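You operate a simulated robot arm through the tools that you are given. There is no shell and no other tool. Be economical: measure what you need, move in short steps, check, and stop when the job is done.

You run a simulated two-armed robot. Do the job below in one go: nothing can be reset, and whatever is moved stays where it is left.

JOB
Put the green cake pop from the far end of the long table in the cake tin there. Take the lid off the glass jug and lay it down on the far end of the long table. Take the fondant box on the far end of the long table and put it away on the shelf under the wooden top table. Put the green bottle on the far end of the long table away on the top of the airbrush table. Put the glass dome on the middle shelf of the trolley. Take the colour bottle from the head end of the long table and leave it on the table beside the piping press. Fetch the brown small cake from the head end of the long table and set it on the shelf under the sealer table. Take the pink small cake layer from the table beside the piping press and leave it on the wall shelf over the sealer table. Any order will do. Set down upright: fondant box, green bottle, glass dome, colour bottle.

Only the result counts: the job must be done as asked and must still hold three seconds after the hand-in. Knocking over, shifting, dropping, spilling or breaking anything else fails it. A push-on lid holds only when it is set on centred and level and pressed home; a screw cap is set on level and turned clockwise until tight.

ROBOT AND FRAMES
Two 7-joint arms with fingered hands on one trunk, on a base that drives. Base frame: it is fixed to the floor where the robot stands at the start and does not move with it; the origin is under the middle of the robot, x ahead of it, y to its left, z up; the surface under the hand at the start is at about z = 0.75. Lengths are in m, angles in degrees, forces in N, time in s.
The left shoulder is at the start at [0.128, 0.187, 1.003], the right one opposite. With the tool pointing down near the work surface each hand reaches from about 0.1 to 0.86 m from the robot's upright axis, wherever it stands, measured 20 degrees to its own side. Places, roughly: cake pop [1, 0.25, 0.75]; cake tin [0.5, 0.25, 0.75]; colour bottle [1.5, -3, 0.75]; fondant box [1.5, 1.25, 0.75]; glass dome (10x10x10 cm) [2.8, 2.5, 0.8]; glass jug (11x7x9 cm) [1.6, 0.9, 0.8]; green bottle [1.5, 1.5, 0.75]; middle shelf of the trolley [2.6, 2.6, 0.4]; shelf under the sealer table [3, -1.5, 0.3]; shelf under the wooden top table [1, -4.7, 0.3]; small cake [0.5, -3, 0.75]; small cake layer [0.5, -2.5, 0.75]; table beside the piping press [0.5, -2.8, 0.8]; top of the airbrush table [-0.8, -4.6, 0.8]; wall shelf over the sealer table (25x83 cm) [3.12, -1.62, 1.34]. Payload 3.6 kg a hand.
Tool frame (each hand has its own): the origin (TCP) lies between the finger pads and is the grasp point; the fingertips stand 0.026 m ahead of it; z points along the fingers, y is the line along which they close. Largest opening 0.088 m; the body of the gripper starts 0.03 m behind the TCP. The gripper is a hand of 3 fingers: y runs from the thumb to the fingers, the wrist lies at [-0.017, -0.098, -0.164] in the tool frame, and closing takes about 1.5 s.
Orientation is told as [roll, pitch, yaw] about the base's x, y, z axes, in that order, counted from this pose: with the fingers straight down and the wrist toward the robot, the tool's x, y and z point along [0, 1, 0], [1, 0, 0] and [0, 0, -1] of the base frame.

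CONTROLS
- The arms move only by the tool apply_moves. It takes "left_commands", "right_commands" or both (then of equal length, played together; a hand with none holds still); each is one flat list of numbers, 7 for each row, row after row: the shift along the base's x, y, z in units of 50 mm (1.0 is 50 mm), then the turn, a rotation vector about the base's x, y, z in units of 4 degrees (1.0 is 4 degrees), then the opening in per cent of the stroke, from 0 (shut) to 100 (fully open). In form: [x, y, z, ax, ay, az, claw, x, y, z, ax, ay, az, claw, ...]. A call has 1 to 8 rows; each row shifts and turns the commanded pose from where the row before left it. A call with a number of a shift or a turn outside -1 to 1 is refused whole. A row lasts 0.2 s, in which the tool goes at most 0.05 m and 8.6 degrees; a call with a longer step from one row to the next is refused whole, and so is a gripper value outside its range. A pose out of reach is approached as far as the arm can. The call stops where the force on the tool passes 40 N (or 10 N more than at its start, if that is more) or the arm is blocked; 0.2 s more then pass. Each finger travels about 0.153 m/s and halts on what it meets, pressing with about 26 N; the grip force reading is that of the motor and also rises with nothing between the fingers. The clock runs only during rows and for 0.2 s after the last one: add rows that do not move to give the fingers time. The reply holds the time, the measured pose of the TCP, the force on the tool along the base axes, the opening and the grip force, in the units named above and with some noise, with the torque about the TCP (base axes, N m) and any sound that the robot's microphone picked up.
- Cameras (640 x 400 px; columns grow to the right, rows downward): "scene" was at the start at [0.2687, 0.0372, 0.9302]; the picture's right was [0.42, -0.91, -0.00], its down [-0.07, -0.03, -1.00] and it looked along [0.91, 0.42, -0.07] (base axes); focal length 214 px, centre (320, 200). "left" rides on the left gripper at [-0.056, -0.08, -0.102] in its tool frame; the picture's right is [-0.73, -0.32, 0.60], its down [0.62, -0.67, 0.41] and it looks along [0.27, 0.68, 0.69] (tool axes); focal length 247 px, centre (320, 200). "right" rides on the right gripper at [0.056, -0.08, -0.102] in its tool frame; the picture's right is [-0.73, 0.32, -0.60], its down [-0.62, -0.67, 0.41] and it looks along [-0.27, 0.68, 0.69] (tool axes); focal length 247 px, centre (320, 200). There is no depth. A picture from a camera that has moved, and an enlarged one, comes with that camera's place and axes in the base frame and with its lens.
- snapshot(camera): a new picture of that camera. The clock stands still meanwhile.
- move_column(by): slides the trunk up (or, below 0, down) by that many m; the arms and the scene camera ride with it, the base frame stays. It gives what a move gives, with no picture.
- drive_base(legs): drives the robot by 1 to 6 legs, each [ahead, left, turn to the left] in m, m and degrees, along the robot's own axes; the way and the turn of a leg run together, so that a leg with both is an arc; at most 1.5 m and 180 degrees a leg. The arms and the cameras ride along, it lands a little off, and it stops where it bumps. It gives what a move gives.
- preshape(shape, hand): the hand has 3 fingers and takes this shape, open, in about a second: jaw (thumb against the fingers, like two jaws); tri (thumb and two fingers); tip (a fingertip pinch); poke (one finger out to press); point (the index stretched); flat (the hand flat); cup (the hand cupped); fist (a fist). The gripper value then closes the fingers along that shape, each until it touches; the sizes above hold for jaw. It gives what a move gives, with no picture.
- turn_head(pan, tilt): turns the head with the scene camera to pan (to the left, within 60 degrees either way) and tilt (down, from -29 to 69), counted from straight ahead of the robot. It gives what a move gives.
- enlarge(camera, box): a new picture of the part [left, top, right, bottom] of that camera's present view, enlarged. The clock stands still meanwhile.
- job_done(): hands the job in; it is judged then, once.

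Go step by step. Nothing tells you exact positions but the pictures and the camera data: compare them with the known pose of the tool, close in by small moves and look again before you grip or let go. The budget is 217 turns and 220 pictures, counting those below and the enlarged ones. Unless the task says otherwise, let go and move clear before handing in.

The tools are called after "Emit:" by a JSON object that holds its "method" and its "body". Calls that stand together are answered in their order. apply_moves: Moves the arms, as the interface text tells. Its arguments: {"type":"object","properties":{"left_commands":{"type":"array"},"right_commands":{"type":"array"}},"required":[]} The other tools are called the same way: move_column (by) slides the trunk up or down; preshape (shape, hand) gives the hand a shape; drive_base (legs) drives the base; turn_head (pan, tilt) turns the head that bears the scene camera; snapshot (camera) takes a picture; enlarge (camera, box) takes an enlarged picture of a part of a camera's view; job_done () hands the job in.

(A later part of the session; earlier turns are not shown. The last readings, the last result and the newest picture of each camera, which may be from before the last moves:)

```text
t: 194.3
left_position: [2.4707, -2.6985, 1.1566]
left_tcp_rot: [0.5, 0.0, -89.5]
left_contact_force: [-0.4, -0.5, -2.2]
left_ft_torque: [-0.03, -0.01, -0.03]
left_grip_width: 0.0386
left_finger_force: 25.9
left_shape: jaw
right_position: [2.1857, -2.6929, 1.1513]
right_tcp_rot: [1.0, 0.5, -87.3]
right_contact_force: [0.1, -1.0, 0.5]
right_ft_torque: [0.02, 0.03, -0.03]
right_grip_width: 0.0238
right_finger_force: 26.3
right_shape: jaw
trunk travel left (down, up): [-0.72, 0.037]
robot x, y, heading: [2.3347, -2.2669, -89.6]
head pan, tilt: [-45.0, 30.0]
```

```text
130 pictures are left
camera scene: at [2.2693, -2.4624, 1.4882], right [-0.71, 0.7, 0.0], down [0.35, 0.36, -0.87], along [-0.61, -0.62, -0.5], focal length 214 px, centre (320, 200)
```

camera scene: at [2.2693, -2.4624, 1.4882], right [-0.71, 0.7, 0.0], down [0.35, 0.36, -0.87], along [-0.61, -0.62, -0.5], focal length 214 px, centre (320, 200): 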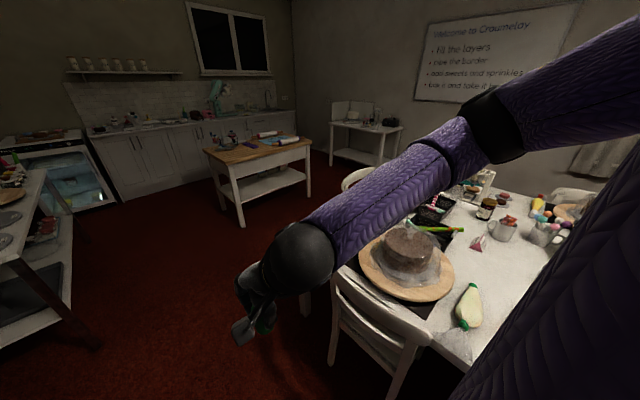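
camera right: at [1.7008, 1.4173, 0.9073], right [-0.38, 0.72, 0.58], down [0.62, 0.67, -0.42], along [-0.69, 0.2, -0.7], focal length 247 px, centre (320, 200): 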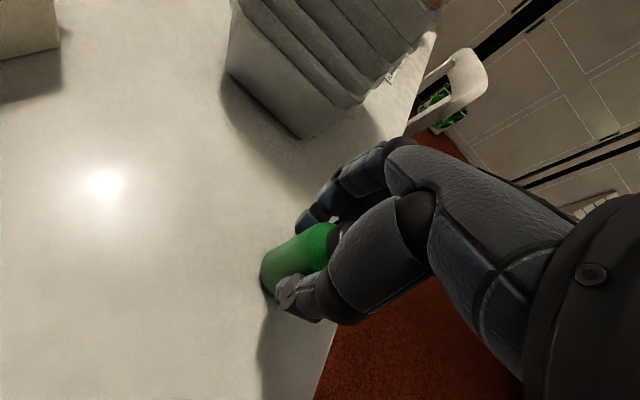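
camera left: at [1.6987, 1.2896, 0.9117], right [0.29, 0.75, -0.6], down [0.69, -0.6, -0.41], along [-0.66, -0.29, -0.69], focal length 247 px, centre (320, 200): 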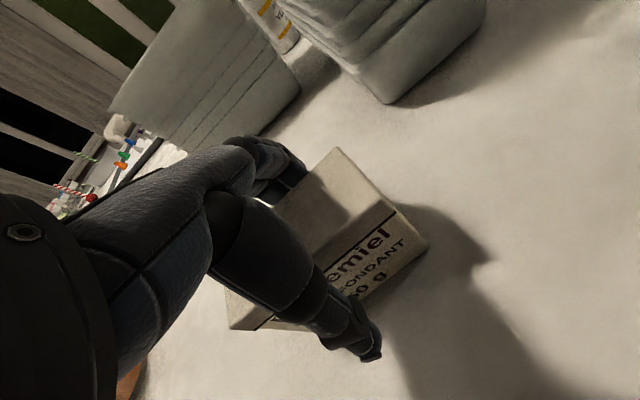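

The wooden-top table stands at x≈0.47–1.5, with its front at y≈-4.45 and its shelf at z≈0.3. I'll drive past the head end and strafe in front of it.

Emit:
{"method": "drive_base", "body": {"legs": [[1.4, 0, -0.4], [0.3, 0, 0], [0, -0.9, 0]]}}

Emit:
{"method": "turn_head", "body": {"pan": 0, "tilt": 45}}

Emit:
{"method": "snapshot", "body": {"camera": "scene"}}

Emit:
{"method": "turn_head", "body": {"pan": -50, "tilt": 30}}

Emit:
{"method": "snapshot", "body": {"camera": "scene"}}

```text
t: 207.4
left_position: [1.5483, -4.4285, 1.1556]
left_tcp_rot: [0.4, 0.0, -90.8]
left_contact_force: [0.4, 0.0, -1.8]
left_ft_torque: [-0.01, 0.02, -0.02]
left_grip_width: 0.0385
left_finger_force: 26.4
left_shape: jaw
right_position: [1.2655, -4.4172, 1.1519]
right_tcp_rot: [1.1, 0.5, -88.6]
right_contact_force: [-0.6, -0.1, 0.0]
right_ft_torque: [-0.07, -0.01, 0.01]
right_grip_width: 0.0237
right_finger_force: 25.9
right_shape: jaw
trunk travel left (down, up): [-0.72, 0.037]
robot x, y, heading: [1.42, -3.9973, -90.8]
head pan, tilt: [-45.0, 30.0]
```

```text
t: 208.5
left_position: [1.5486, -4.4291, 1.1566]
left_tcp_rot: [0.5, 0.0, -90.9]
left_contact_force: [0.1, 0.4, -1.9]
left_ft_torque: [-0.03, 0.02, 0.02]
left_grip_width: 0.0388
left_finger_force: 26.0
left_shape: jaw
right_position: [1.2652, -4.4174, 1.1508]
right_tcp_rot: [1.0, 0.5, -88.5]
right_contact_force: [0.2, -0.6, -0.6]
right_ft_torque: [0.03, 0.02, -0.01]
right_grip_width: 0.0235
right_finger_force: 26.0
right_shape: jaw
trunk travel left (down, up): [-0.72, 0.037]
robot x, y, heading: [1.4214, -3.9943, -91.1]
head pan, tilt: [0.0, 45.0]
```

```text
129 pictures are left
camera scene: at [1.4166, -4.2068, 1.4656], right [-1.0, 0.02, 0.0], down [0.01, 0.71, -0.71], along [-0.01, -0.71, -0.71], focal length 214 px, centre (320, 200)
```

scene: 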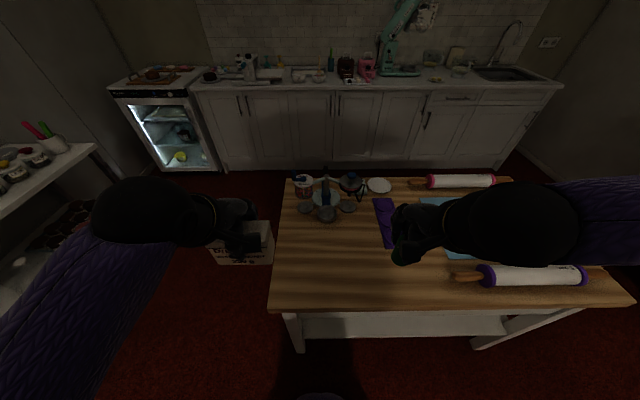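

```text
t: 209.7
left_position: [1.548, -4.4294, 1.1559]
left_tcp_rot: [0.4, -0.1, -90.8]
left_contact_force: [-0.2, -0.3, -3.2]
left_ft_torque: [-0.04, -0.01, 0.0]
left_grip_width: 0.0384
left_finger_force: 25.9
left_shape: jaw
right_position: [1.2656, -4.417, 1.151]
right_tcp_rot: [1.0, 0.5, -88.6]
right_contact_force: [-0.1, 0.6, -0.8]
right_ft_torque: [0.01, 0.02, 0.02]
right_grip_width: 0.0237
right_finger_force: 26.4
right_shape: jaw
trunk travel left (down, up): [-0.72, 0.037]
robot x, y, heading: [1.4208, -3.9953, -90.7]
head pan, tilt: [-50.0, 30.0]
```

```text
128 pictures are left
camera scene: at [1.3479, -4.1827, 1.4882], right [-0.63, 0.78, 0.0], down [0.39, 0.32, -0.87], along [-0.67, -0.55, -0.5], focal length 214 px, centre (320, 200)
```

scene: 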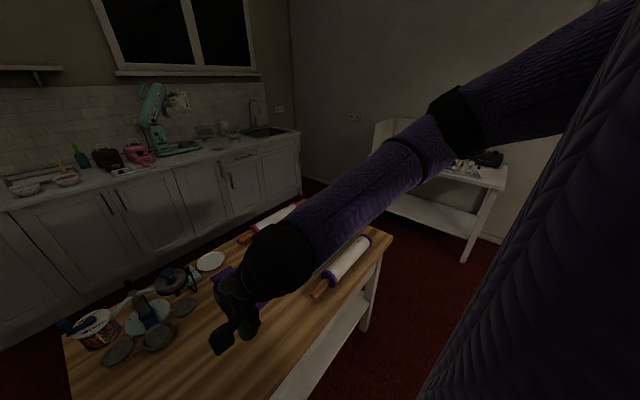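

The wooden table's front edge is at y≈-4.44 and its shelf runs x 0.56–1.48. The airbrush table fronts x≈-0.65, y -4.85 to -4.0. I'll deliver the bottle first.

Emit:
{"method": "drive_base", "body": {"legs": [[0, 0, -89.2], [1.4, 0, 0]]}}

Emit:
{"method": "turn_head", "body": {"pan": 15, "tilt": 40}}

Emit:
{"method": "snapshot", "body": {"camera": "scene"}}

```text
t: 220.5
left_position: [-0.4067, -4.0988, 1.1553]
left_tcp_rot: [0.5, 0.0, 179.9]
left_contact_force: [0.9, 0.0, -2.9]
left_ft_torque: [0.02, -0.01, -0.02]
left_grip_width: 0.0386
left_finger_force: 25.3
left_shape: jaw
right_position: [-0.3978, -3.8167, 1.1507]
right_tcp_rot: [1.1, 0.5, -178.1]
right_contact_force: [-0.2, 0.2, -0.1]
right_ft_torque: [0.0, 0.01, -0.06]
right_grip_width: 0.0233
right_finger_force: 26.2
right_shape: jaw
trunk travel left (down, up): [-0.72, 0.037]
robot x, y, heading: [0.0295, -3.9666, 179.2]
head pan, tilt: [-50.0, 30.0]
```

```text
t: 221.9
left_position: [-0.4059, -4.1, 1.1553]
left_tcp_rot: [0.5, 0.0, 179.9]
left_contact_force: [0.0, -0.8, -2.9]
left_ft_torque: [0.02, 0.02, 0.03]
left_grip_width: 0.0385
left_finger_force: 25.9
left_shape: jaw
right_position: [-0.3977, -3.8166, 1.1514]
right_tcp_rot: [0.9, 0.4, -178.1]
right_contact_force: [-0.8, 0.3, -1.0]
right_ft_torque: [-0.01, 0.02, -0.04]
right_grip_width: 0.0234
right_finger_force: 25.9
right_shape: jaw
trunk travel left (down, up): [-0.72, 0.037]
robot x, y, heading: [0.0243, -3.9693, 179.6]
head pan, tilt: [15.0, 40.0]
```

```text
127 pictures are left
camera scene: at [-0.1862, -3.9901, 1.4728], right [-0.25, 0.97, 0.0], down [0.62, 0.16, -0.77], along [-0.74, -0.19, -0.64], focal length 214 px, centre (320, 200)
```

scene: 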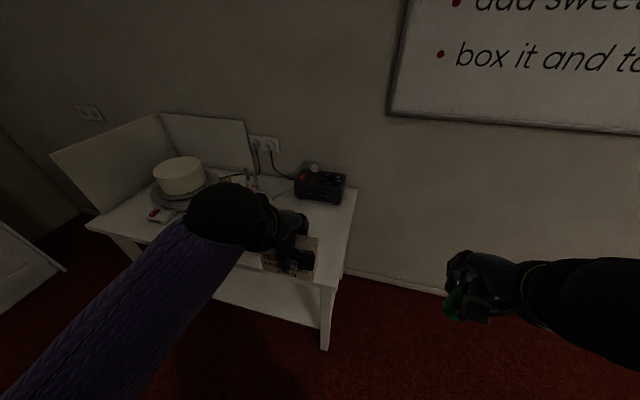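

The airbrush table top spans x -1.15…-0.565, y -5.16…-4.03, and its right front area is clear. I'll strafe so the right hand can reach [-0.69, -4.13].

Emit:
{"method": "drive_base", "body": {"legs": [[0.07, 0.3, 0.4]]}}

Emit:
{"method": "turn_head", "body": {"pan": -5, "tilt": 45}}

Emit:
{"method": "snapshot", "body": {"camera": "scene"}}

Emit:
{"method": "snapshot", "body": {"camera": "right"}}

```text
t: 224.0
left_position: [-0.4779, -4.407, 1.1564]
left_tcp_rot: [0.5, -0.1, -180.0]
left_contact_force: [-0.3, -0.6, -2.8]
left_ft_torque: [-0.03, -0.02, 0.0]
left_grip_width: 0.0383
left_finger_force: 26.3
left_shape: jaw
right_position: [-0.4704, -4.1218, 1.1499]
right_tcp_rot: [0.9, 0.4, -177.8]
right_contact_force: [0.0, 0.1, -0.5]
right_ft_torque: [-0.02, 0.0, -0.02]
right_grip_width: 0.0236
right_finger_force: 26.3
right_shape: jaw
trunk travel left (down, up): [-0.72, 0.037]
robot x, y, heading: [-0.0439, -4.2755, -179.9]
head pan, tilt: [15.0, 40.0]
```

```text
t: 224.8
left_position: [-0.476, -4.4058, 1.1552]
left_tcp_rot: [0.5, 0.0, -179.9]
left_contact_force: [0.3, 0.4, -3.2]
left_ft_torque: [0.01, 0.01, 0.04]
left_grip_width: 0.0385
left_finger_force: 25.7
left_shape: jaw
right_position: [-0.4696, -4.1233, 1.1512]
right_tcp_rot: [0.9, 0.5, -177.8]
right_contact_force: [0.2, 0.2, -0.3]
right_ft_torque: [0.0, -0.01, 0.0]
right_grip_width: 0.0233
right_finger_force: 26.3
right_shape: jaw
trunk travel left (down, up): [-0.72, 0.037]
robot x, y, heading: [-0.0427, -4.2705, -180.0]
head pan, tilt: [-5.0, 45.0]
```

```text
126 pictures are left
camera scene: at [-0.2564, -4.2668, 1.4656], right [0.09, 1.0, 0.0], down [0.7, -0.06, -0.71], along [-0.7, 0.06, -0.71], focal length 214 px, centre (320, 200)
```

scene: 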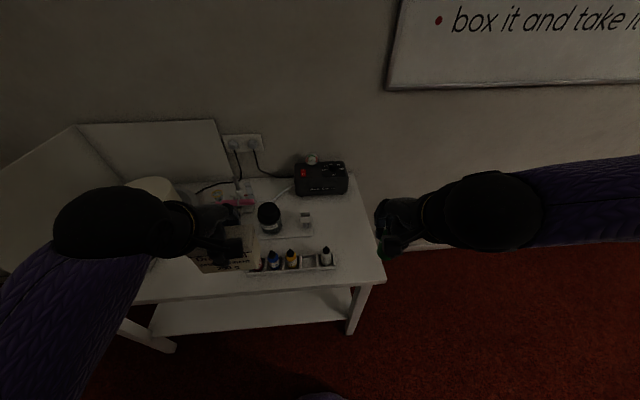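

```text
125 pictures are left
camera right: at [-0.3882, -4.1739, 1.255], right [-0.35, 0.73, 0.58], down [0.64, 0.64, -0.42], along [-0.68, 0.23, -0.7], focal length 247 px, centre (320, 200)
```

right: 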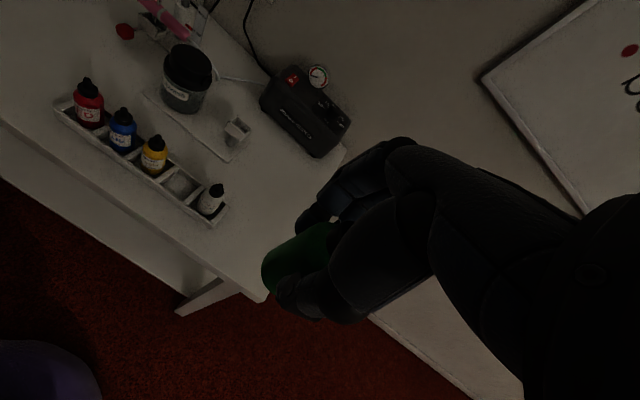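

There is a free patch at about [-0.76, -4.11], between the bottle rack and the compressor. I'll raise the left hand, bring the right hand over it and lower the trunk.

Emit:
{"method": "apply_moves", "body": {"left_commands": [0.2, 0, 0.9, 0, 0, 0, 0, 0.2, 0, 0.9, 0, 0, 0, 0, 0.2, 0, 0.9, 0, 0, 0, 0, 0.2, 0, 0.9, 0, 0, 0, 0, 0, 0, 0.3, 0, 0, 0, 0, 0, 0, 0, 0, 0, 0, 0], "right_commands": [-0.5, 0.05, -0.2, 0, 0, 0, 0, -0.9, 0.05, -0.2, 0, 0, 0, 0, -0.9, 0.05, -0.2, 0, 0, 0, 0, -0.9, 0.05, -0.2, 0, 0, 0, 0, -0.9, 0.05, -0.2, 0, 0, 0, 0, -0.9, 0.05, -0.2, 0, 0, 0, 0]}}

Emit:
{"method": "move_column", "body": {"by": -0.15}}

Emit:
{"method": "snapshot", "body": {"camera": "scene"}}

Emit:
{"method": "snapshot", "body": {"camera": "right"}}

```text
t: 226.4
left_position: [-0.4383, -4.4384, 1.3391]
left_tcp_rot: [5.8, 0.2, -178.7]
left_contact_force: [-0.4, 0.5, -3.1]
left_ft_torque: [0.05, 0.0, 0.02]
left_grip_width: 0.0383
left_finger_force: 26.5
left_shape: jaw
right_position: [-0.6783, -4.1019, 1.1135]
right_tcp_rot: [1.0, 0.5, -177.5]
right_contact_force: [-0.3, -0.4, -0.6]
right_ft_torque: [-0.01, -0.02, -0.03]
right_grip_width: 0.0234
right_finger_force: 26.4
right_shape: jaw
right hand out of reach, approached as far as the arm can: row 5, 6
trunk travel left (down, up): [-0.72, 0.037]
robot x, y, heading: [-0.0424, -4.2726, -180.0]
head pan, tilt: [-5.0, 45.0]
stopped in row 6 (left hand): the arm was blocked; the commanded pose is now the measured one
```

```text
t: 228.2
left_position: [-0.4405, -4.457, 1.1877]
left_tcp_rot: [8.9, -0.3, -178.1]
left_contact_force: [-0.9, 0.2, -2.2]
left_ft_torque: [-0.03, 0.0, -0.02]
left_grip_width: 0.0381
left_finger_force: 25.8
left_shape: jaw
right_position: [-0.6791, -4.1021, 0.9638]
right_tcp_rot: [1.0, 0.4, -177.6]
right_contact_force: [-0.1, -0.2, -0.5]
right_ft_torque: [0.0, 0.0, -0.02]
right_grip_width: 0.0233
right_finger_force: 26.1
right_shape: jaw
trunk travel left (down, up): [-0.57, 0.187]
robot x, y, heading: [-0.0433, -4.2735, -179.7]
head pan, tilt: [-5.0, 45.0]
```

```text
124 pictures are left
camera scene: at [-0.2582, -4.2672, 1.3146], right [0.09, 1.0, 0.0], down [0.7, -0.06, -0.71], along [-0.7, 0.06, -0.71], focal length 214 px, centre (320, 200)
```

scene: 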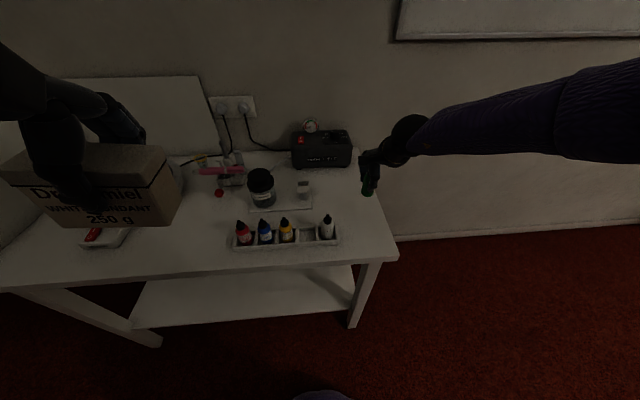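

```text
123 pictures are left
camera right: at [-0.5966, -4.1521, 1.0674], right [-0.35, 0.73, 0.58], down [0.64, 0.64, -0.42], along [-0.68, 0.23, -0.7], focal length 247 px, centre (320, 200)
```

right: 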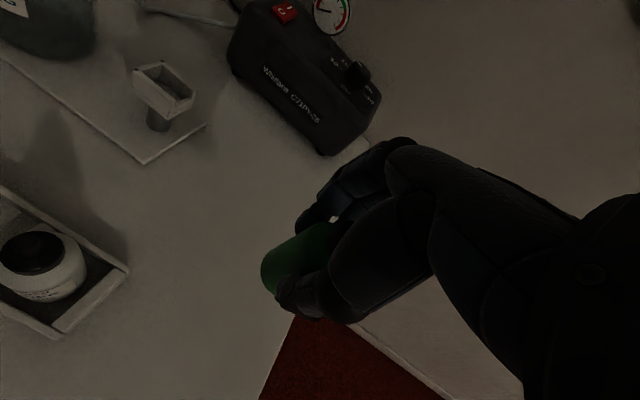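

The target patch is clear; I'm at [-0.68, -4.10]. I'll shift slightly inward and descend toward the surface.

Emit:
{"method": "apply_moves", "body": {"right_commands": [-0.2, -0.25, -0.7, 0, 0, 0, 0, -0.2, 0, -0.7, 0, 0, 0, 0, 0, 0, -0.2, 0, 0, 0, 0, 0, 0, 0, 0, 0, 0, 0]}}

Emit:
{"method": "enlarge", "body": {"camera": "scene", "box": [230, 100, 430, 260]}}

Emit:
{"method": "snapshot", "body": {"camera": "right"}}

```text
t: 229.2
left_position: [-0.44, -4.4551, 1.1885]
left_tcp_rot: [8.8, -0.3, -178.1]
left_contact_force: [1.0, 0.1, -3.5]
left_ft_torque: [-0.01, 0.03, 0.0]
left_grip_width: 0.0383
left_finger_force: 26.0
left_shape: jaw
right_position: [-0.6537, -4.0972, 0.924]
right_tcp_rot: [1.0, 0.4, -177.6]
right_contact_force: [0.4, 0.0, 0.5]
right_ft_torque: [-0.03, -0.01, 0.01]
right_grip_width: 0.0234
right_finger_force: 25.8
right_shape: jaw
right hand out of reach, approached as far as the arm can: row 1, 2, 3
trunk travel left (down, up): [-0.57, 0.187]
robot x, y, heading: [-0.0434, -4.2721, -180.1]
head pan, tilt: [-5.0, 45.0]
```

```text
2.50 times, centred on (330, 180) of scene
camera zoom: at [-0.2584, -4.2669, 1.3145], right [0.09, 1.0, 0.0], down [0.7, -0.06, -0.71], along [-0.7, 0.06, -0.71], focal length 536 px, centre (295, 250)
```

zoom: 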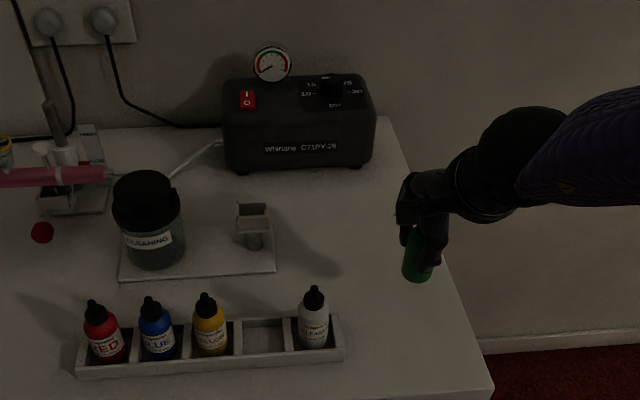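

```text
121 pictures are left
camera right: at [-0.5727, -4.1478, 1.0281], right [-0.35, 0.73, 0.58], down [0.64, 0.64, -0.42], along [-0.68, 0.23, -0.7], focal length 247 px, centre (320, 200)
```

right: 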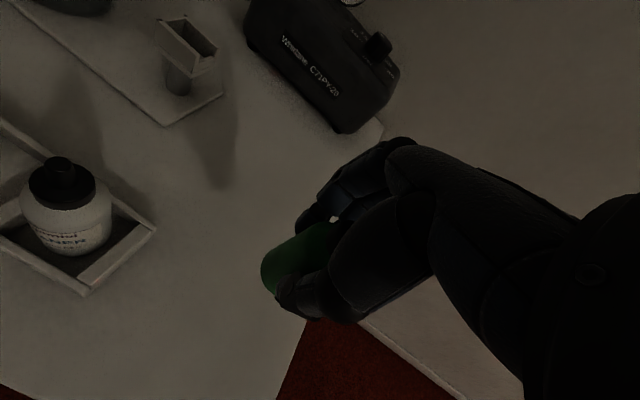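

The shoulder is too high for this reach. I'll raise the hand a bit, lower the trunk more, then finish.

Emit:
{"method": "apply_moves", "body": {"right_commands": [0, -0.2, 0.8, 0, 0, 0, 0, 0, -0.2, 0.8, 0, 0, 0, 0, 0, 0, 0.8, 0, 0, 0, 0]}}

Emit:
{"method": "move_column", "body": {"by": -0.15}}

Emit:
{"method": "apply_moves", "body": {"right_commands": [-0.4, 0, 0, 0, 0, 0, 0, -0.4, 0, 0, 0, 0, 0, 0, 0, 0, 0, 0, 0, 0, 0]}}

Emit:
{"method": "snapshot", "body": {"camera": "right"}}

Emit:
{"method": "snapshot", "body": {"camera": "scene"}}

```text
t: 229.9
left_position: [-0.4395, -4.4544, 1.1883]
left_tcp_rot: [8.8, -0.4, -178.1]
left_contact_force: [-0.5, 0.3, -2.7]
left_ft_torque: [0.0, -0.01, 0.0]
left_grip_width: 0.0383
left_finger_force: 25.8
left_shape: jaw
right_position: [-0.6561, -4.1188, 1.0461]
right_tcp_rot: [1.1, 0.4, -177.6]
right_contact_force: [-0.7, 1.1, -1.5]
right_ft_torque: [0.03, 0.01, -0.01]
right_grip_width: 0.0235
right_finger_force: 25.3
right_shape: jaw
trunk travel left (down, up): [-0.57, 0.187]
robot x, y, heading: [-0.042, -4.2725, -180.0]
head pan, tilt: [-5.0, 45.0]
```

```text
t: 231.7
left_position: [-0.4414, -4.4702, 1.037]
left_tcp_rot: [11.9, -0.7, -177.7]
left_contact_force: [-0.1, 0.4, -2.7]
left_ft_torque: [0.02, 0.01, 0.03]
left_grip_width: 0.0383
left_finger_force: 25.8
left_shape: jaw
right_position: [-0.6555, -4.1176, 0.8962]
right_tcp_rot: [1.1, 0.4, -177.6]
right_contact_force: [-0.2, 0.8, -0.8]
right_ft_torque: [0.03, -0.05, 0.01]
right_grip_width: 0.0235
right_finger_force: 26.0
right_shape: jaw
trunk travel left (down, up): [-0.42, 0.337]
robot x, y, heading: [-0.0423, -4.2734, -180.2]
head pan, tilt: [-5.0, 45.0]
```

```text
t: 232.5
left_position: [-0.4414, -4.4692, 1.0357]
left_tcp_rot: [11.9, -0.6, -177.8]
left_contact_force: [-0.6, -0.1, -2.3]
left_ft_torque: [0.03, -0.04, 0.02]
left_grip_width: 0.0385
left_finger_force: 26.1
left_shape: jaw
right_position: [-0.6979, -4.1161, 0.8929]
right_tcp_rot: [1.0, 0.5, -177.6]
right_contact_force: [0.4, -0.4, -0.9]
right_ft_torque: [0.02, 0.0, -0.02]
right_grip_width: 0.0232
right_finger_force: 26.0
right_shape: jaw
trunk travel left (down, up): [-0.42, 0.337]
robot x, y, heading: [-0.0392, -4.2715, -179.9]
head pan, tilt: [-5.0, 45.0]
```

```text
120 pictures are left
camera right: at [-0.6154, -4.1675, 0.9965], right [-0.35, 0.73, 0.58], down [0.64, 0.64, -0.42], along [-0.68, 0.23, -0.7], focal length 247 px, centre (320, 200)
```

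right: 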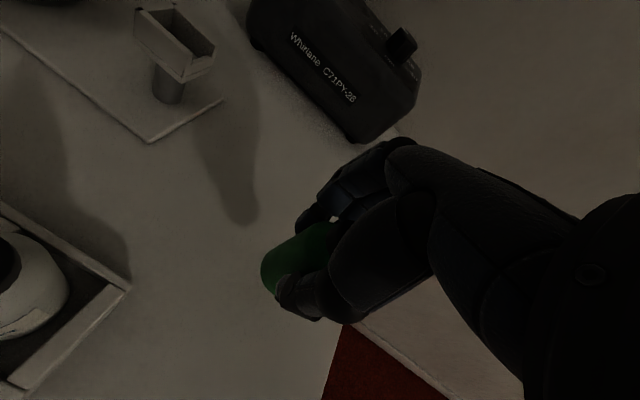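

```text
119 pictures are left
camera scene: at [-0.2676, -4.267, 1.1588], right [0.09, 1.0, 0.0], down [0.7, -0.06, -0.71], along [-0.7, 0.06, -0.71], focal length 214 px, centre (320, 200)
```

scene: 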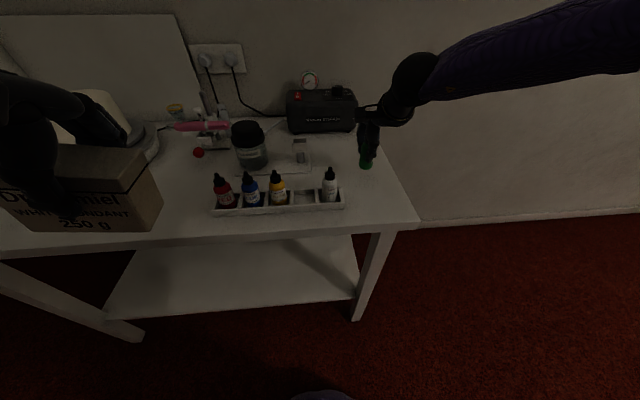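

Emit:
{"method": "apply_moves", "body": {"right_commands": [0, 0, -0.3, 0, 0, 0, 0, 0, 0, -0.2, 0, 0, 0, 0, 0, 0, 0, 0, 0, 0, 0]}}

Emit:
{"method": "enlarge", "body": {"camera": "scene", "box": [300, 80, 420, 200]}}

```text
t: 233.3
left_position: [-0.4411, -4.4691, 1.0351]
left_tcp_rot: [11.8, -0.6, -177.8]
left_contact_force: [0.1, 0.5, -2.5]
left_ft_torque: [0.02, 0.01, -0.03]
left_grip_width: 0.0382
left_finger_force: 25.8
left_shape: jaw
right_position: [-0.6953, -4.1179, 0.8703]
right_tcp_rot: [1.2, 0.4, -177.6]
right_contact_force: [-0.5, -0.3, -0.3]
right_ft_torque: [-0.02, 0.01, 0.0]
right_grip_width: 0.0235
right_finger_force: 25.9
right_shape: jaw
trunk travel left (down, up): [-0.42, 0.337]
robot x, y, heading: [-0.0417, -4.2731, -180.3]
head pan, tilt: [-5.0, 45.0]
```

```text
3.33 times, centred on (360, 140) of scene
camera zoom: at [-0.2677, -4.2671, 1.1588], right [0.09, 1.0, 0.0], down [0.7, -0.06, -0.71], along [-0.7, 0.06, -0.71], focal length 715 px, centre (187, 400)
```

zoom: 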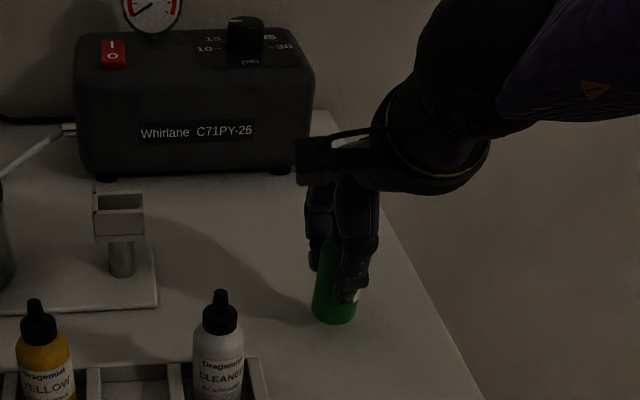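

Emit:
{"method": "apply_moves", "body": {"right_commands": [0, 0, -0.15, 0, 0, 0, 0, 0, 0, -0.15, 0, 0, 0, 0, 0, 0, -0.1, 0, 0, 0, 0, 0, 0, 0, 0, 0, 0, 0]}}

Emit:
{"method": "enlarge", "body": {"camera": "scene", "box": [300, 80, 420, 200]}}

```text
t: 234.3
left_position: [-0.4408, -4.4694, 1.0349]
left_tcp_rot: [11.8, -0.7, -177.8]
left_contact_force: [-0.1, -0.8, -2.3]
left_ft_torque: [0.01, 0.05, 0.0]
left_grip_width: 0.0383
left_finger_force: 26.0
left_shape: jaw
right_position: [-0.6968, -4.1183, 0.8525]
right_tcp_rot: [1.1, 0.2, -177.6]
right_contact_force: [0.5, 1.5, 13.7]
right_ft_torque: [0.0, -0.15, 0.0]
right_grip_width: 0.0246
right_finger_force: 26.0
right_shape: jaw
trunk travel left (down, up): [-0.42, 0.337]
robot x, y, heading: [-0.0431, -4.2698, -179.7]
head pan, tilt: [-5.0, 45.0]
```

```text
3.33 times, centred on (360, 140) of scene
camera zoom: at [-0.2663, -4.2673, 1.1593], right [0.09, 1.0, 0.0], down [0.7, -0.06, -0.71], along [-0.71, 0.06, -0.71], focal length 715 px, centre (187, 400)
```

zoom: 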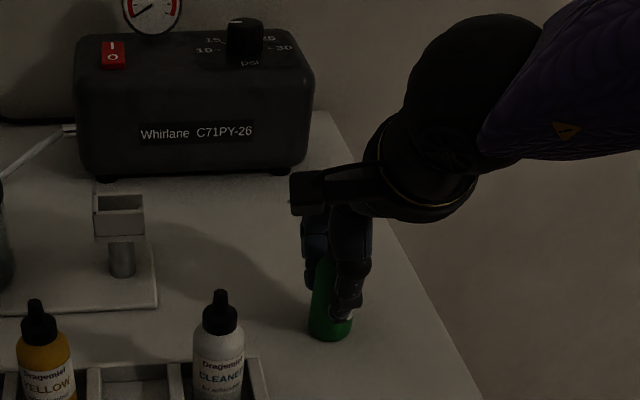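

Contact is 14 N at TCP 0.8525, so the table is at z≈0.80. Releasing and rising straight up.

Emit:
{"method": "apply_moves", "body": {"right_commands": [0, 0, 0.05, 0, 0, 0, 0, 0, 0, 0, 0, 0, 0, 40, 0, 0, 0, 0, 0, 0, 65, 0, 0, 0, 0, 0, 0, 65, 0, 0, 0.5, 0, 0, 0, 65, 0, 0, 0.8, 0, 0, 0, 65, 0, 0, 0.8, 0, 0, 0, 65, 0, 0, 0.8, 0, 0, 0, 65]}}

Emit:
{"method": "snapshot", "body": {"camera": "scene"}}

```text
t: 236.1
left_position: [-0.4408, -4.4691, 1.0347]
left_tcp_rot: [11.9, -0.5, -177.8]
left_contact_force: [0.3, 1.1, -3.0]
left_ft_torque: [-0.02, 0.03, 0.03]
left_grip_width: 0.0378
left_finger_force: 25.6
left_shape: jaw
right_position: [-0.696, -4.1179, 0.9977]
right_tcp_rot: [1.0, 0.4, -177.6]
right_contact_force: [-0.1, -0.4, -0.6]
right_ft_torque: [0.03, 0.01, 0.0]
right_grip_width: 0.0565
right_finger_force: 0.0
right_shape: jaw
trunk travel left (down, up): [-0.42, 0.337]
robot x, y, heading: [-0.0455, -4.2713, -180.0]
head pan, tilt: [-5.0, 45.0]
```

```text
116 pictures are left
camera scene: at [-0.2674, -4.2673, 1.1589], right [0.09, 1.0, 0.0], down [0.7, -0.06, -0.71], along [-0.7, 0.06, -0.71], focal length 214 px, centre (320, 200)
```

scene: 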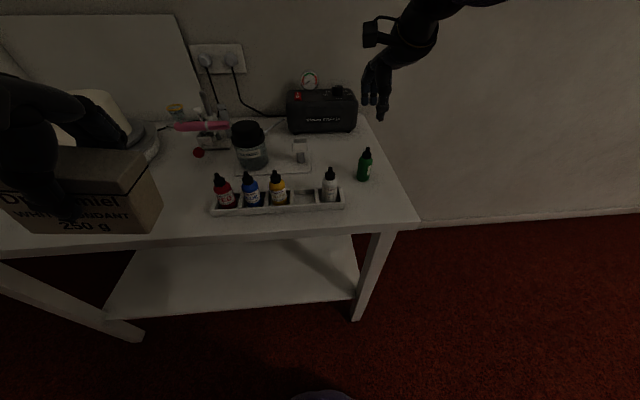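

The bottle stands upright. I'll retract the right hand and level the tilted left hand, testing the rotation direction.

Emit:
{"method": "apply_moves", "body": {"right_commands": [0.5, 0, 0.4, 0, 0, 0, 65, 0.8, 0, 0.3, 0, 0, 0, 65, 0.8, 0, 0.3, 0, 0, 0, 65, 0.8, 0, 0.3, 0, 0, 0, 65], "left_commands": [0, 0.1, -0.2, 1, 0, 0, 0, 0, 0.1, -0.2, 1, 0, 0, 0, 0, 0, 0, 0, 0, 0, 0, 0, 0, 0, 0, 0, 0, 0]}}

```text
t: 236.7
left_position: [-0.4489, -4.4763, 1.027]
left_tcp_rot: [7.8, -1.9, -177.4]
left_contact_force: [-0.6, -0.3, -2.9]
left_ft_torque: [0.0, 0.04, 0.01]
left_grip_width: 0.0383
left_finger_force: 26.1
left_shape: jaw
right_position: [-0.6486, -4.1197, 1.0271]
right_tcp_rot: [1.1, 0.5, -177.6]
right_contact_force: [-0.7, -0.3, 0.5]
right_ft_torque: [-0.01, -0.03, 0.02]
right_grip_width: 0.057
right_finger_force: 0.1
right_shape: jaw
trunk travel left (down, up): [-0.42, 0.337]
robot x, y, heading: [-0.0457, -4.2753, -180.0]
head pan, tilt: [-5.0, 45.0]
stopped in row 2 (left hand): the arm was blocked; the commanded pose is now the measured one
```

The left arm is at an awkward limit here. I'll retract the right hand, raise the trunk and drive back into the open, then fix the left hand.

Emit:
{"method": "apply_moves", "body": {"right_commands": [0.8, 0, 0.3, 0, 0, 0, 65, 0.8, 0, 0.3, 0, 0, 0, 65, 0.8, 0, 0.2, 0, 0, 0, 65, 0.8, 0, 0.2, 0, 0, 0, 65]}}

Emit:
{"method": "move_column", "body": {"by": 0.3}}

Emit:
{"method": "drive_base", "body": {"legs": [[-0.1, -0.3, 0]]}}

Emit:
{"method": "turn_head", "body": {"pan": 40, "tilt": 25}}

Emit:
{"method": "snapshot", "body": {"camera": "scene"}}

```text
t: 237.7
left_position: [-0.4489, -4.4762, 1.0258]
left_tcp_rot: [7.7, -2.2, -177.5]
left_contact_force: [0.6, -0.3, -2.5]
left_ft_torque: [0.02, 0.09, -0.02]
left_grip_width: 0.0384
left_finger_force: 26.3
left_shape: jaw
right_position: [-0.4855, -4.119, 1.077]
right_tcp_rot: [1.0, 0.5, -177.6]
right_contact_force: [0.5, -0.2, -0.2]
right_ft_torque: [0.04, -0.02, -0.04]
right_grip_width: 0.0568
right_finger_force: 0.0
right_shape: jaw
trunk travel left (down, up): [-0.42, 0.337]
robot x, y, heading: [-0.043, -4.2698, -179.9]
head pan, tilt: [-5.0, 45.0]
```

```text
t: 240.7
left_position: [-0.4504, -4.486, 1.3247]
left_tcp_rot: [9.4, -2.3, -177.2]
left_contact_force: [-0.4, -0.6, -2.0]
left_ft_torque: [0.02, -0.02, 0.01]
left_grip_width: 0.0382
left_finger_force: 25.7
left_shape: jaw
right_position: [-0.4884, -4.1197, 1.3769]
right_tcp_rot: [1.1, 0.4, -177.6]
right_contact_force: [-0.2, 0.7, 0.4]
right_ft_torque: [0.02, 0.01, 0.03]
right_grip_width: 0.0567
right_finger_force: 0.0
right_shape: jaw
trunk travel left (down, up): [-0.72, 0.037]
robot x, y, heading: [-0.0465, -4.2721, -180.2]
head pan, tilt: [-5.0, 45.0]
```

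```text
t: 242.8
left_position: [-0.3493, -4.1829, 1.3251]
left_tcp_rot: [9.3, -2.3, -177.1]
left_contact_force: [-0.1, 0.1, -2.4]
left_ft_torque: [0.0, 0.02, 0.0]
left_grip_width: 0.0384
left_finger_force: 26.7
left_shape: jaw
right_position: [-0.3877, -3.8183, 1.3763]
right_tcp_rot: [1.1, 0.6, -177.5]
right_contact_force: [0.5, -0.7, 0.1]
right_ft_torque: [0.01, -0.02, -0.01]
right_grip_width: 0.0567
right_finger_force: 0.1
right_shape: jaw
trunk travel left (down, up): [-0.72, 0.037]
robot x, y, heading: [0.0594, -3.9726, -179.9]
head pan, tilt: [-5.0, 45.0]
```

```text
t: 243.9
left_position: [-0.349, -4.1833, 1.3263]
left_tcp_rot: [9.5, -2.2, -177.1]
left_contact_force: [0.9, 0.4, -2.6]
left_ft_torque: [0.03, -0.01, 0.0]
left_grip_width: 0.0383
left_finger_force: 26.5
left_shape: jaw
right_position: [-0.3866, -3.8183, 1.3749]
right_tcp_rot: [1.1, 0.6, -177.5]
right_contact_force: [0.5, 0.0, -0.3]
right_ft_torque: [0.0, -0.02, -0.02]
right_grip_width: 0.0567
right_finger_force: 0.1
right_shape: jaw
trunk travel left (down, up): [-0.72, 0.037]
robot x, y, heading: [0.0594, -3.9701, -180.0]
head pan, tilt: [40.0, 25.0]
```

```text
115 pictures are left
camera scene: at [-0.1449, -4.0304, 1.4961], right [-0.64, 0.77, 0.0], down [0.32, 0.27, -0.91], along [-0.69, -0.58, -0.42], focal length 214 px, centre (320, 200)
```

scene: 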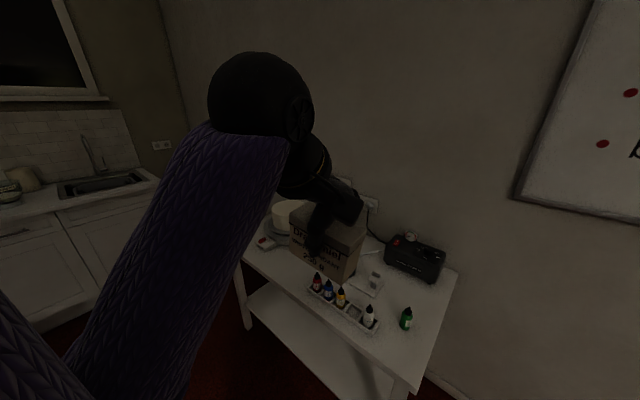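

In the open. I'll move the left hand forward and down to leave the limit while levelling it.

Emit:
{"method": "apply_moves", "body": {"left_commands": [-0.5, 0, -0.6, 0, 0, 0, 0, -0.5, 0, -0.6, 0, 0, 0, 0, -0.3, 0, -0.6, 0.5, 0, 0, 0, 0, 0, -0.5, 0.8, 0, 0, 0, 0, 0, 0, 0.8, 0, 0, 0, 0, 0, 0, 0, 0, 0, 0]}}

```text
t: 245.3
left_position: [-0.4151, -4.1799, 1.2099]
left_tcp_rot: [0.8, -1.9, -176.8]
left_contact_force: [-0.2, -0.5, -2.9]
left_ft_torque: [0.04, 0.05, 0.0]
left_grip_width: 0.0386
left_finger_force: 26.7
left_shape: jaw
right_position: [-0.3879, -3.8177, 1.377]
right_tcp_rot: [1.1, 0.6, -177.5]
right_contact_force: [-0.1, 0.2, 0.4]
right_ft_torque: [0.04, 0.04, 0.05]
right_grip_width: 0.0569
right_finger_force: 0.0
right_shape: jaw
trunk travel left (down, up): [-0.72, 0.037]
robot x, y, heading: [0.0567, -3.9718, -180.2]
head pan, tilt: [40.0, 25.0]
```

Emit:
{"method": "apply_moves", "body": {"left_commands": [0, 0, 0, 0.2, -0.47, 0, 0, 0, 0, 0, 0, 0, 0, 0]}}

Emit:
{"method": "drive_base", "body": {"legs": [[-1.18, 0, 0], [0, 0, 90]]}}

Emit:
{"method": "turn_head", "body": {"pan": 0, "tilt": 55}}

Emit:
{"method": "snapshot", "body": {"camera": "scene"}}

```text
t: 245.9
left_position: [-0.4149, -4.1825, 1.2112]
left_tcp_rot: [0.3, 0.1, -176.8]
left_contact_force: [0.6, 0.3, -2.7]
left_ft_torque: [0.02, 0.05, -0.01]
left_grip_width: 0.0381
left_finger_force: 25.8
left_shape: jaw
right_position: [-0.3886, -3.8172, 1.3767]
right_tcp_rot: [1.1, 0.5, -177.5]
right_contact_force: [-0.2, -0.6, -0.1]
right_ft_torque: [0.01, 0.0, -0.01]
right_grip_width: 0.057
right_finger_force: 0.1
right_shape: jaw
trunk travel left (down, up): [-0.72, 0.037]
robot x, y, heading: [0.0598, -3.9721, -180.1]
head pan, tilt: [40.0, 25.0]
```

```text
t: 255.8
left_position: [1.4686, -4.4426, 1.2103]
left_tcp_rot: [0.2, 0.0, -89.4]
left_contact_force: [-1.5, -0.6, -2.8]
left_ft_torque: [-0.01, -0.01, -0.03]
left_grip_width: 0.0378
left_finger_force: 26.2
left_shape: jaw
right_position: [1.1055, -4.3995, 1.3769]
right_tcp_rot: [1.0, 0.5, -90.1]
right_contact_force: [-0.6, 1.3, 1.2]
right_ft_torque: [0.02, 0.02, -0.01]
right_grip_width: 0.0569
right_finger_force: 0.1
right_shape: jaw
trunk travel left (down, up): [-0.72, 0.037]
robot x, y, heading: [1.2772, -3.961, -92.6]
head pan, tilt: [40.0, 25.0]
```

```text
t: 256.9
left_position: [1.4693, -4.4416, 1.2105]
left_tcp_rot: [0.3, 0.1, -89.4]
left_contact_force: [0.5, -0.1, -3.0]
left_ft_torque: [0.02, 0.05, -0.01]
left_grip_width: 0.0379
left_finger_force: 26.2
left_shape: jaw
right_position: [1.1067, -4.3989, 1.3756]
right_tcp_rot: [1.2, 0.5, -90.1]
right_contact_force: [0.3, 0.0, 0.0]
right_ft_torque: [-0.01, 0.0, -0.02]
right_grip_width: 0.0566
right_finger_force: 0.1
right_shape: jaw
trunk travel left (down, up): [-0.72, 0.037]
robot x, y, heading: [1.2797, -3.9598, -92.5]
head pan, tilt: [0.0, 55.0]
```

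```text
114 pictures are left
camera scene: at [1.2691, -4.1653, 1.4522], right [-1.0, 0.04, 0.0], down [0.04, 0.82, -0.57], along [-0.03, -0.57, -0.82], focal length 214 px, centre (320, 200)
```

scene: 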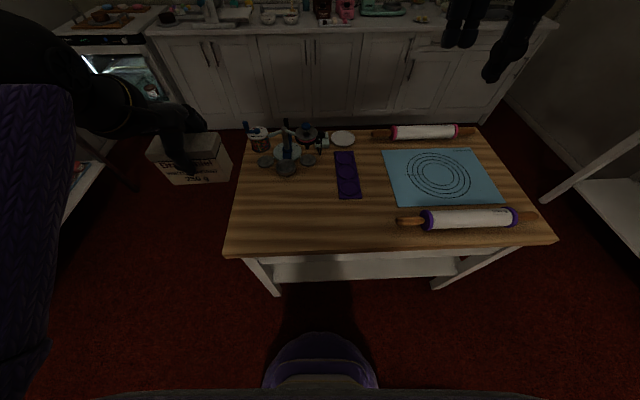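

The shelf's visible strip is empty, with its front edge at y≈-4.45, x 0.62–1.48. I'll back up slightly and pull both hands back in front of the table before lowering.

Emit:
{"method": "drive_base", "body": {"legs": [[-0.08, 0, 2]]}}

Emit:
{"method": "apply_moves", "body": {"left_commands": [-0.3, 0.3, -0.5, 0, 0, 0, 0, -0.3, 0.4, -0.6, 0, 0, 0, 0, -0.3, 0.4, -0.6, 0, 0, 0, 0, -0.2, 0.4, -0.2, 0, 0, 0, 0, 0, 0.4, 0, 0, 0, 0, 0, 0, 0, 0, 0, 0, 0, 0], "right_commands": [0, 0.3, 0.2, 0, 0, 0, 65, 0, 0.4, 0.2, 0, 0, 0, 65, 0, 0.4, 0, 0, 0, 0, 65, 0, 0, 0, 0, 0, 0, 65, 0, 0, 0, 0, 0, 0, 65, 0, 0, 0, 0, 0, 0, 65]}}

Emit:
{"method": "snapshot", "body": {"camera": "scene"}}

```text
t: 257.9
left_position: [1.4859, -4.3548, 1.2109]
left_tcp_rot: [0.3, 0.0, -87.6]
left_contact_force: [-0.5, 0.1, -2.7]
left_ft_torque: [-0.04, 0.0, 0.0]
left_grip_width: 0.0378
left_finger_force: 25.8
left_shape: jaw
right_position: [1.1233, -4.324, 1.3772]
right_tcp_rot: [1.1, 0.5, -88.3]
right_contact_force: [0.2, -0.3, -0.1]
right_ft_torque: [0.0, 0.0, -0.01]
right_grip_width: 0.0568
right_finger_force: 0.0
right_shape: jaw
trunk travel left (down, up): [-0.72, 0.037]
robot x, y, heading: [1.2811, -3.8841, -90.5]
head pan, tilt: [0.0, 55.0]
```

```text
t: 259.5
left_position: [1.4783, -4.2665, 1.1136]
left_tcp_rot: [6.9, -1.2, -88.3]
left_contact_force: [0.5, 0.4, -3.0]
left_ft_torque: [0.02, 0.02, -0.01]
left_grip_width: 0.0381
left_finger_force: 25.9
left_shape: jaw
right_position: [1.1244, -4.2695, 1.3977]
right_tcp_rot: [1.2, 0.4, -88.2]
right_contact_force: [-0.6, -0.3, 0.5]
right_ft_torque: [-0.02, -0.01, 0.0]
right_grip_width: 0.057
right_finger_force: 0.1
right_shape: jaw
trunk travel left (down, up): [-0.72, 0.037]
robot x, y, heading: [1.2818, -3.8811, -90.9]
head pan, tilt: [0.0, 55.0]
stopped in row 6 (left hand): the arm was blocked; the commanded pose is now the measured one
```

```text
113 pictures are left
camera scene: at [1.2781, -4.0859, 1.4521], right [-1.0, 0.01, 0.0], down [0.01, 0.82, -0.57], along [-0.01, -0.57, -0.82], focal length 214 px, centre (320, 200)
```

scene: 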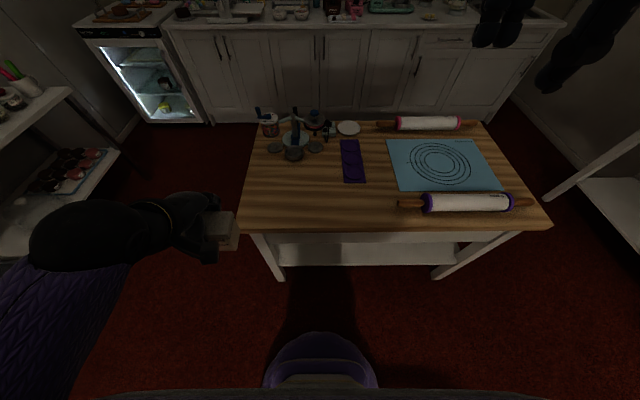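

The left wrist limits out when too close in, so I'll push it forward to about 0.45 m ahead and level it. Then I'll lower the trunk and use the base to insert it.

Emit:
{"method": "apply_moves", "body": {"left_commands": [0, -0.4, -0.3, 0, 0, 0, 0, 0, -0.4, -0.3, 0, 0.5, 0, 0, -0.1, -0.4, 0, 0, 0.6, 0, 0, 0, 0, 0, 0.3, 0.6, 0, 0, 0, 0, 0, 0, 0, 0, 0]}}

```text
t: 260.7
left_position: [1.4701, -4.3293, 1.0859]
left_tcp_rot: [-0.4, 0.1, -88.3]
left_contact_force: [0.0, -0.6, -2.9]
left_ft_torque: [-0.03, 0.02, 0.03]
left_grip_width: 0.0377
left_finger_force: 26.2
left_shape: jaw
right_position: [1.1242, -4.2687, 1.3974]
right_tcp_rot: [1.2, 0.5, -88.3]
right_contact_force: [0.1, -0.8, 0.8]
right_ft_torque: [-0.03, 0.04, 0.01]
right_grip_width: 0.057
right_finger_force: 0.0
right_shape: jaw
trunk travel left (down, up): [-0.72, 0.037]
robot x, y, heading: [1.2827, -3.8836, -90.8]
head pan, tilt: [0.0, 55.0]
```

Emit:
{"method": "apply_moves", "body": {"right_commands": [0, -0.3, 0.9, 0, 0, 0, 65, 0, -0.3, 0.9, 0, 0, 0, 65, 0, -0.3, 0.9, 0, 0, 0, 65, 0, -0.3, 0.9, 0, 0, 0, 65]}}

Emit:
{"method": "drive_base", "body": {"legs": [[0, -0.15, 0]]}}

Emit:
{"method": "move_column", "body": {"by": -0.35}}

Emit:
{"method": "snapshot", "body": {"camera": "scene"}}

Emit:
{"method": "snapshot", "body": {"camera": "left"}}

```text
t: 261.7
left_position: [1.4702, -4.329, 1.0853]
left_tcp_rot: [-0.2, 0.1, -88.2]
left_contact_force: [1.2, 0.5, -2.8]
left_ft_torque: [0.01, -0.02, 0.0]
left_grip_width: 0.0381
left_finger_force: 25.9
left_shape: jaw
right_position: [1.1252, -4.3323, 1.5815]
right_tcp_rot: [0.9, 0.6, -88.2]
right_contact_force: [-0.3, 0.2, 0.5]
right_ft_torque: [0.0, -0.01, -0.01]
right_grip_width: 0.057
right_finger_force: 0.0
right_shape: jaw
trunk travel left (down, up): [-0.72, 0.037]
robot x, y, heading: [1.2811, -3.883, -90.7]
head pan, tilt: [0.0, 55.0]
```

```text
t: 263.1
left_position: [1.3159, -4.3266, 1.0839]
left_tcp_rot: [-0.2, 0.2, -88.4]
left_contact_force: [-0.4, -0.3, -2.3]
left_ft_torque: [-0.04, 0.0, -0.03]
left_grip_width: 0.038
left_finger_force: 25.9
left_shape: jaw
right_position: [0.9692, -4.3281, 1.5815]
right_tcp_rot: [1.0, 0.5, -88.3]
right_contact_force: [-0.2, 0.4, 0.4]
right_ft_torque: [0.01, -0.02, 0.03]
right_grip_width: 0.0568
right_finger_force: 0.0
right_shape: jaw
trunk travel left (down, up): [-0.72, 0.037]
robot x, y, heading: [1.1264, -3.8774, -90.8]
head pan, tilt: [0.0, 55.0]
```

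```text
t: 266.5
left_position: [1.3147, -4.3266, 0.7348]
left_tcp_rot: [-0.2, 0.1, -88.3]
left_contact_force: [-0.4, -0.7, -2.5]
left_ft_torque: [-0.03, 0.03, -0.01]
left_grip_width: 0.0378
left_finger_force: 25.9
left_shape: jaw
right_position: [0.9685, -4.3283, 1.2312]
right_tcp_rot: [1.0, 0.6, -88.4]
right_contact_force: [0.4, -0.4, 0.5]
right_ft_torque: [0.0, -0.01, -0.02]
right_grip_width: 0.0569
right_finger_force: 0.1
right_shape: jaw
trunk travel left (down, up): [-0.37, 0.387]
robot x, y, heading: [1.1252, -3.8801, -91.0]
head pan, tilt: [0.0, 55.0]
```

```text
112 pictures are left
camera scene: at [1.1228, -4.1005, 1.0923], right [-1.0, 0.01, 0.0], down [0.01, 0.82, -0.57], along [-0.01, -0.57, -0.82], focal length 214 px, centre (320, 200)
```

scene: 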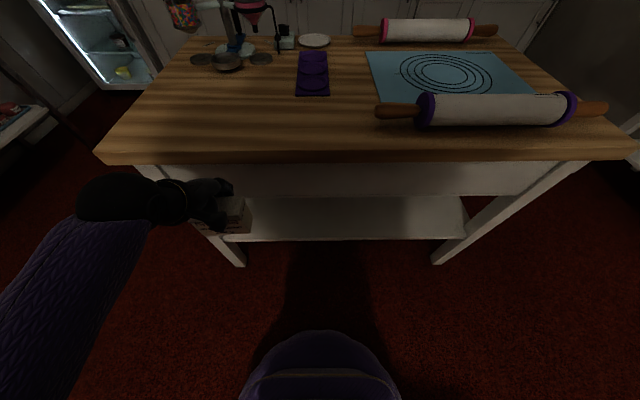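

```text
111 pictures are left
camera left: at [1.257, -4.2482, 0.8389], right [-0.75, 0.3, -0.6], down [0.6, 0.68, -0.41], along [0.29, -0.67, -0.69], focal length 247 px, centre (320, 200)
```

left: 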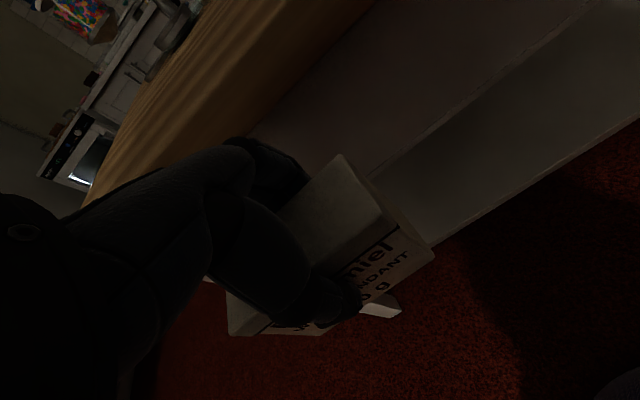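

The opening under the apron is z≈0.32–0.61, and the shelf front is at y≈-4.447. I'll lower further and keep the right hand high.

Emit:
{"method": "apply_moves", "body": {"right_commands": [0, 0, 0.8, 0, 0, 0, 65, 0, 0, 0.8, 0, 0, 0, 65]}}

Emit:
{"method": "move_column", "body": {"by": -0.31}}

Emit:
{"method": "snapshot", "body": {"camera": "scene"}}

Emit:
{"method": "snapshot", "body": {"camera": "left"}}

```text
t: 267.1
left_position: [1.3155, -4.3262, 0.7346]
left_tcp_rot: [-0.2, 0.1, -88.3]
left_contact_force: [-0.1, -0.4, -2.0]
left_ft_torque: [-0.02, 0.01, 0.01]
left_grip_width: 0.038
left_finger_force: 25.7
left_shape: jaw
right_position: [0.9697, -4.3283, 1.3108]
right_tcp_rot: [0.9, 0.7, -88.3]
right_contact_force: [-0.2, -1.1, 1.1]
right_ft_torque: [0.06, -0.01, 0.02]
right_grip_width: 0.0566
right_finger_force: 0.1
right_shape: jaw
trunk travel left (down, up): [-0.37, 0.387]
robot x, y, heading: [1.1291, -3.8757, -90.8]
head pan, tilt: [0.0, 55.0]
```

```text
t: 270.2
left_position: [1.317, -4.3282, 0.4255]
left_tcp_rot: [0.1, 0.0, -88.3]
left_contact_force: [0.2, -0.2, -3.3]
left_ft_torque: [-0.03, 0.06, -0.02]
left_grip_width: 0.0381
left_finger_force: 25.6
left_shape: jaw
right_position: [0.9688, -4.3271, 1.0005]
right_tcp_rot: [1.1, 0.6, -88.3]
right_contact_force: [-0.1, 0.6, 0.6]
right_ft_torque: [-0.04, -0.01, 0.01]
right_grip_width: 0.057
right_finger_force: 0.0
right_shape: jaw
trunk travel left (down, up): [-0.06, 0.697]
robot x, y, heading: [1.1289, -3.8791, -90.7]
head pan, tilt: [0.0, 55.0]
```

```text
110 pictures are left
camera scene: at [1.122, -4.1583, 0.7544], right [-1.0, 0.01, 0.0], down [0.01, 0.82, -0.57], along [-0.01, -0.57, -0.82], focal length 214 px, centre (320, 200)
```

scene: 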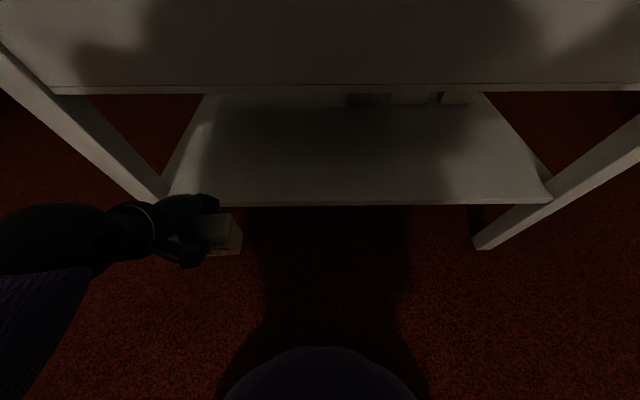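

```text
109 pictures are left
camera left: at [1.2584, -4.2489, 0.5287], right [-0.74, 0.3, -0.6], down [0.6, 0.68, -0.41], along [0.29, -0.67, -0.69], focal length 247 px, centre (320, 200)
```

left: 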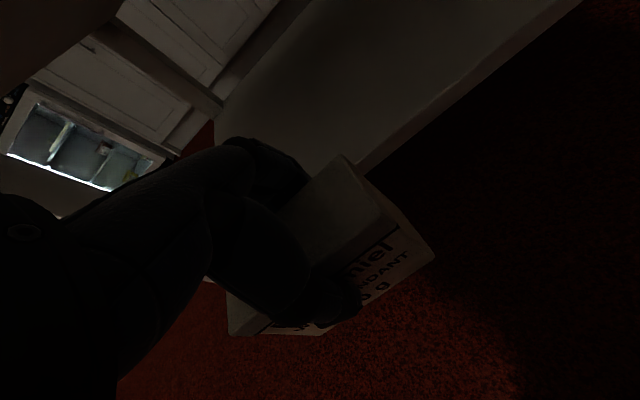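

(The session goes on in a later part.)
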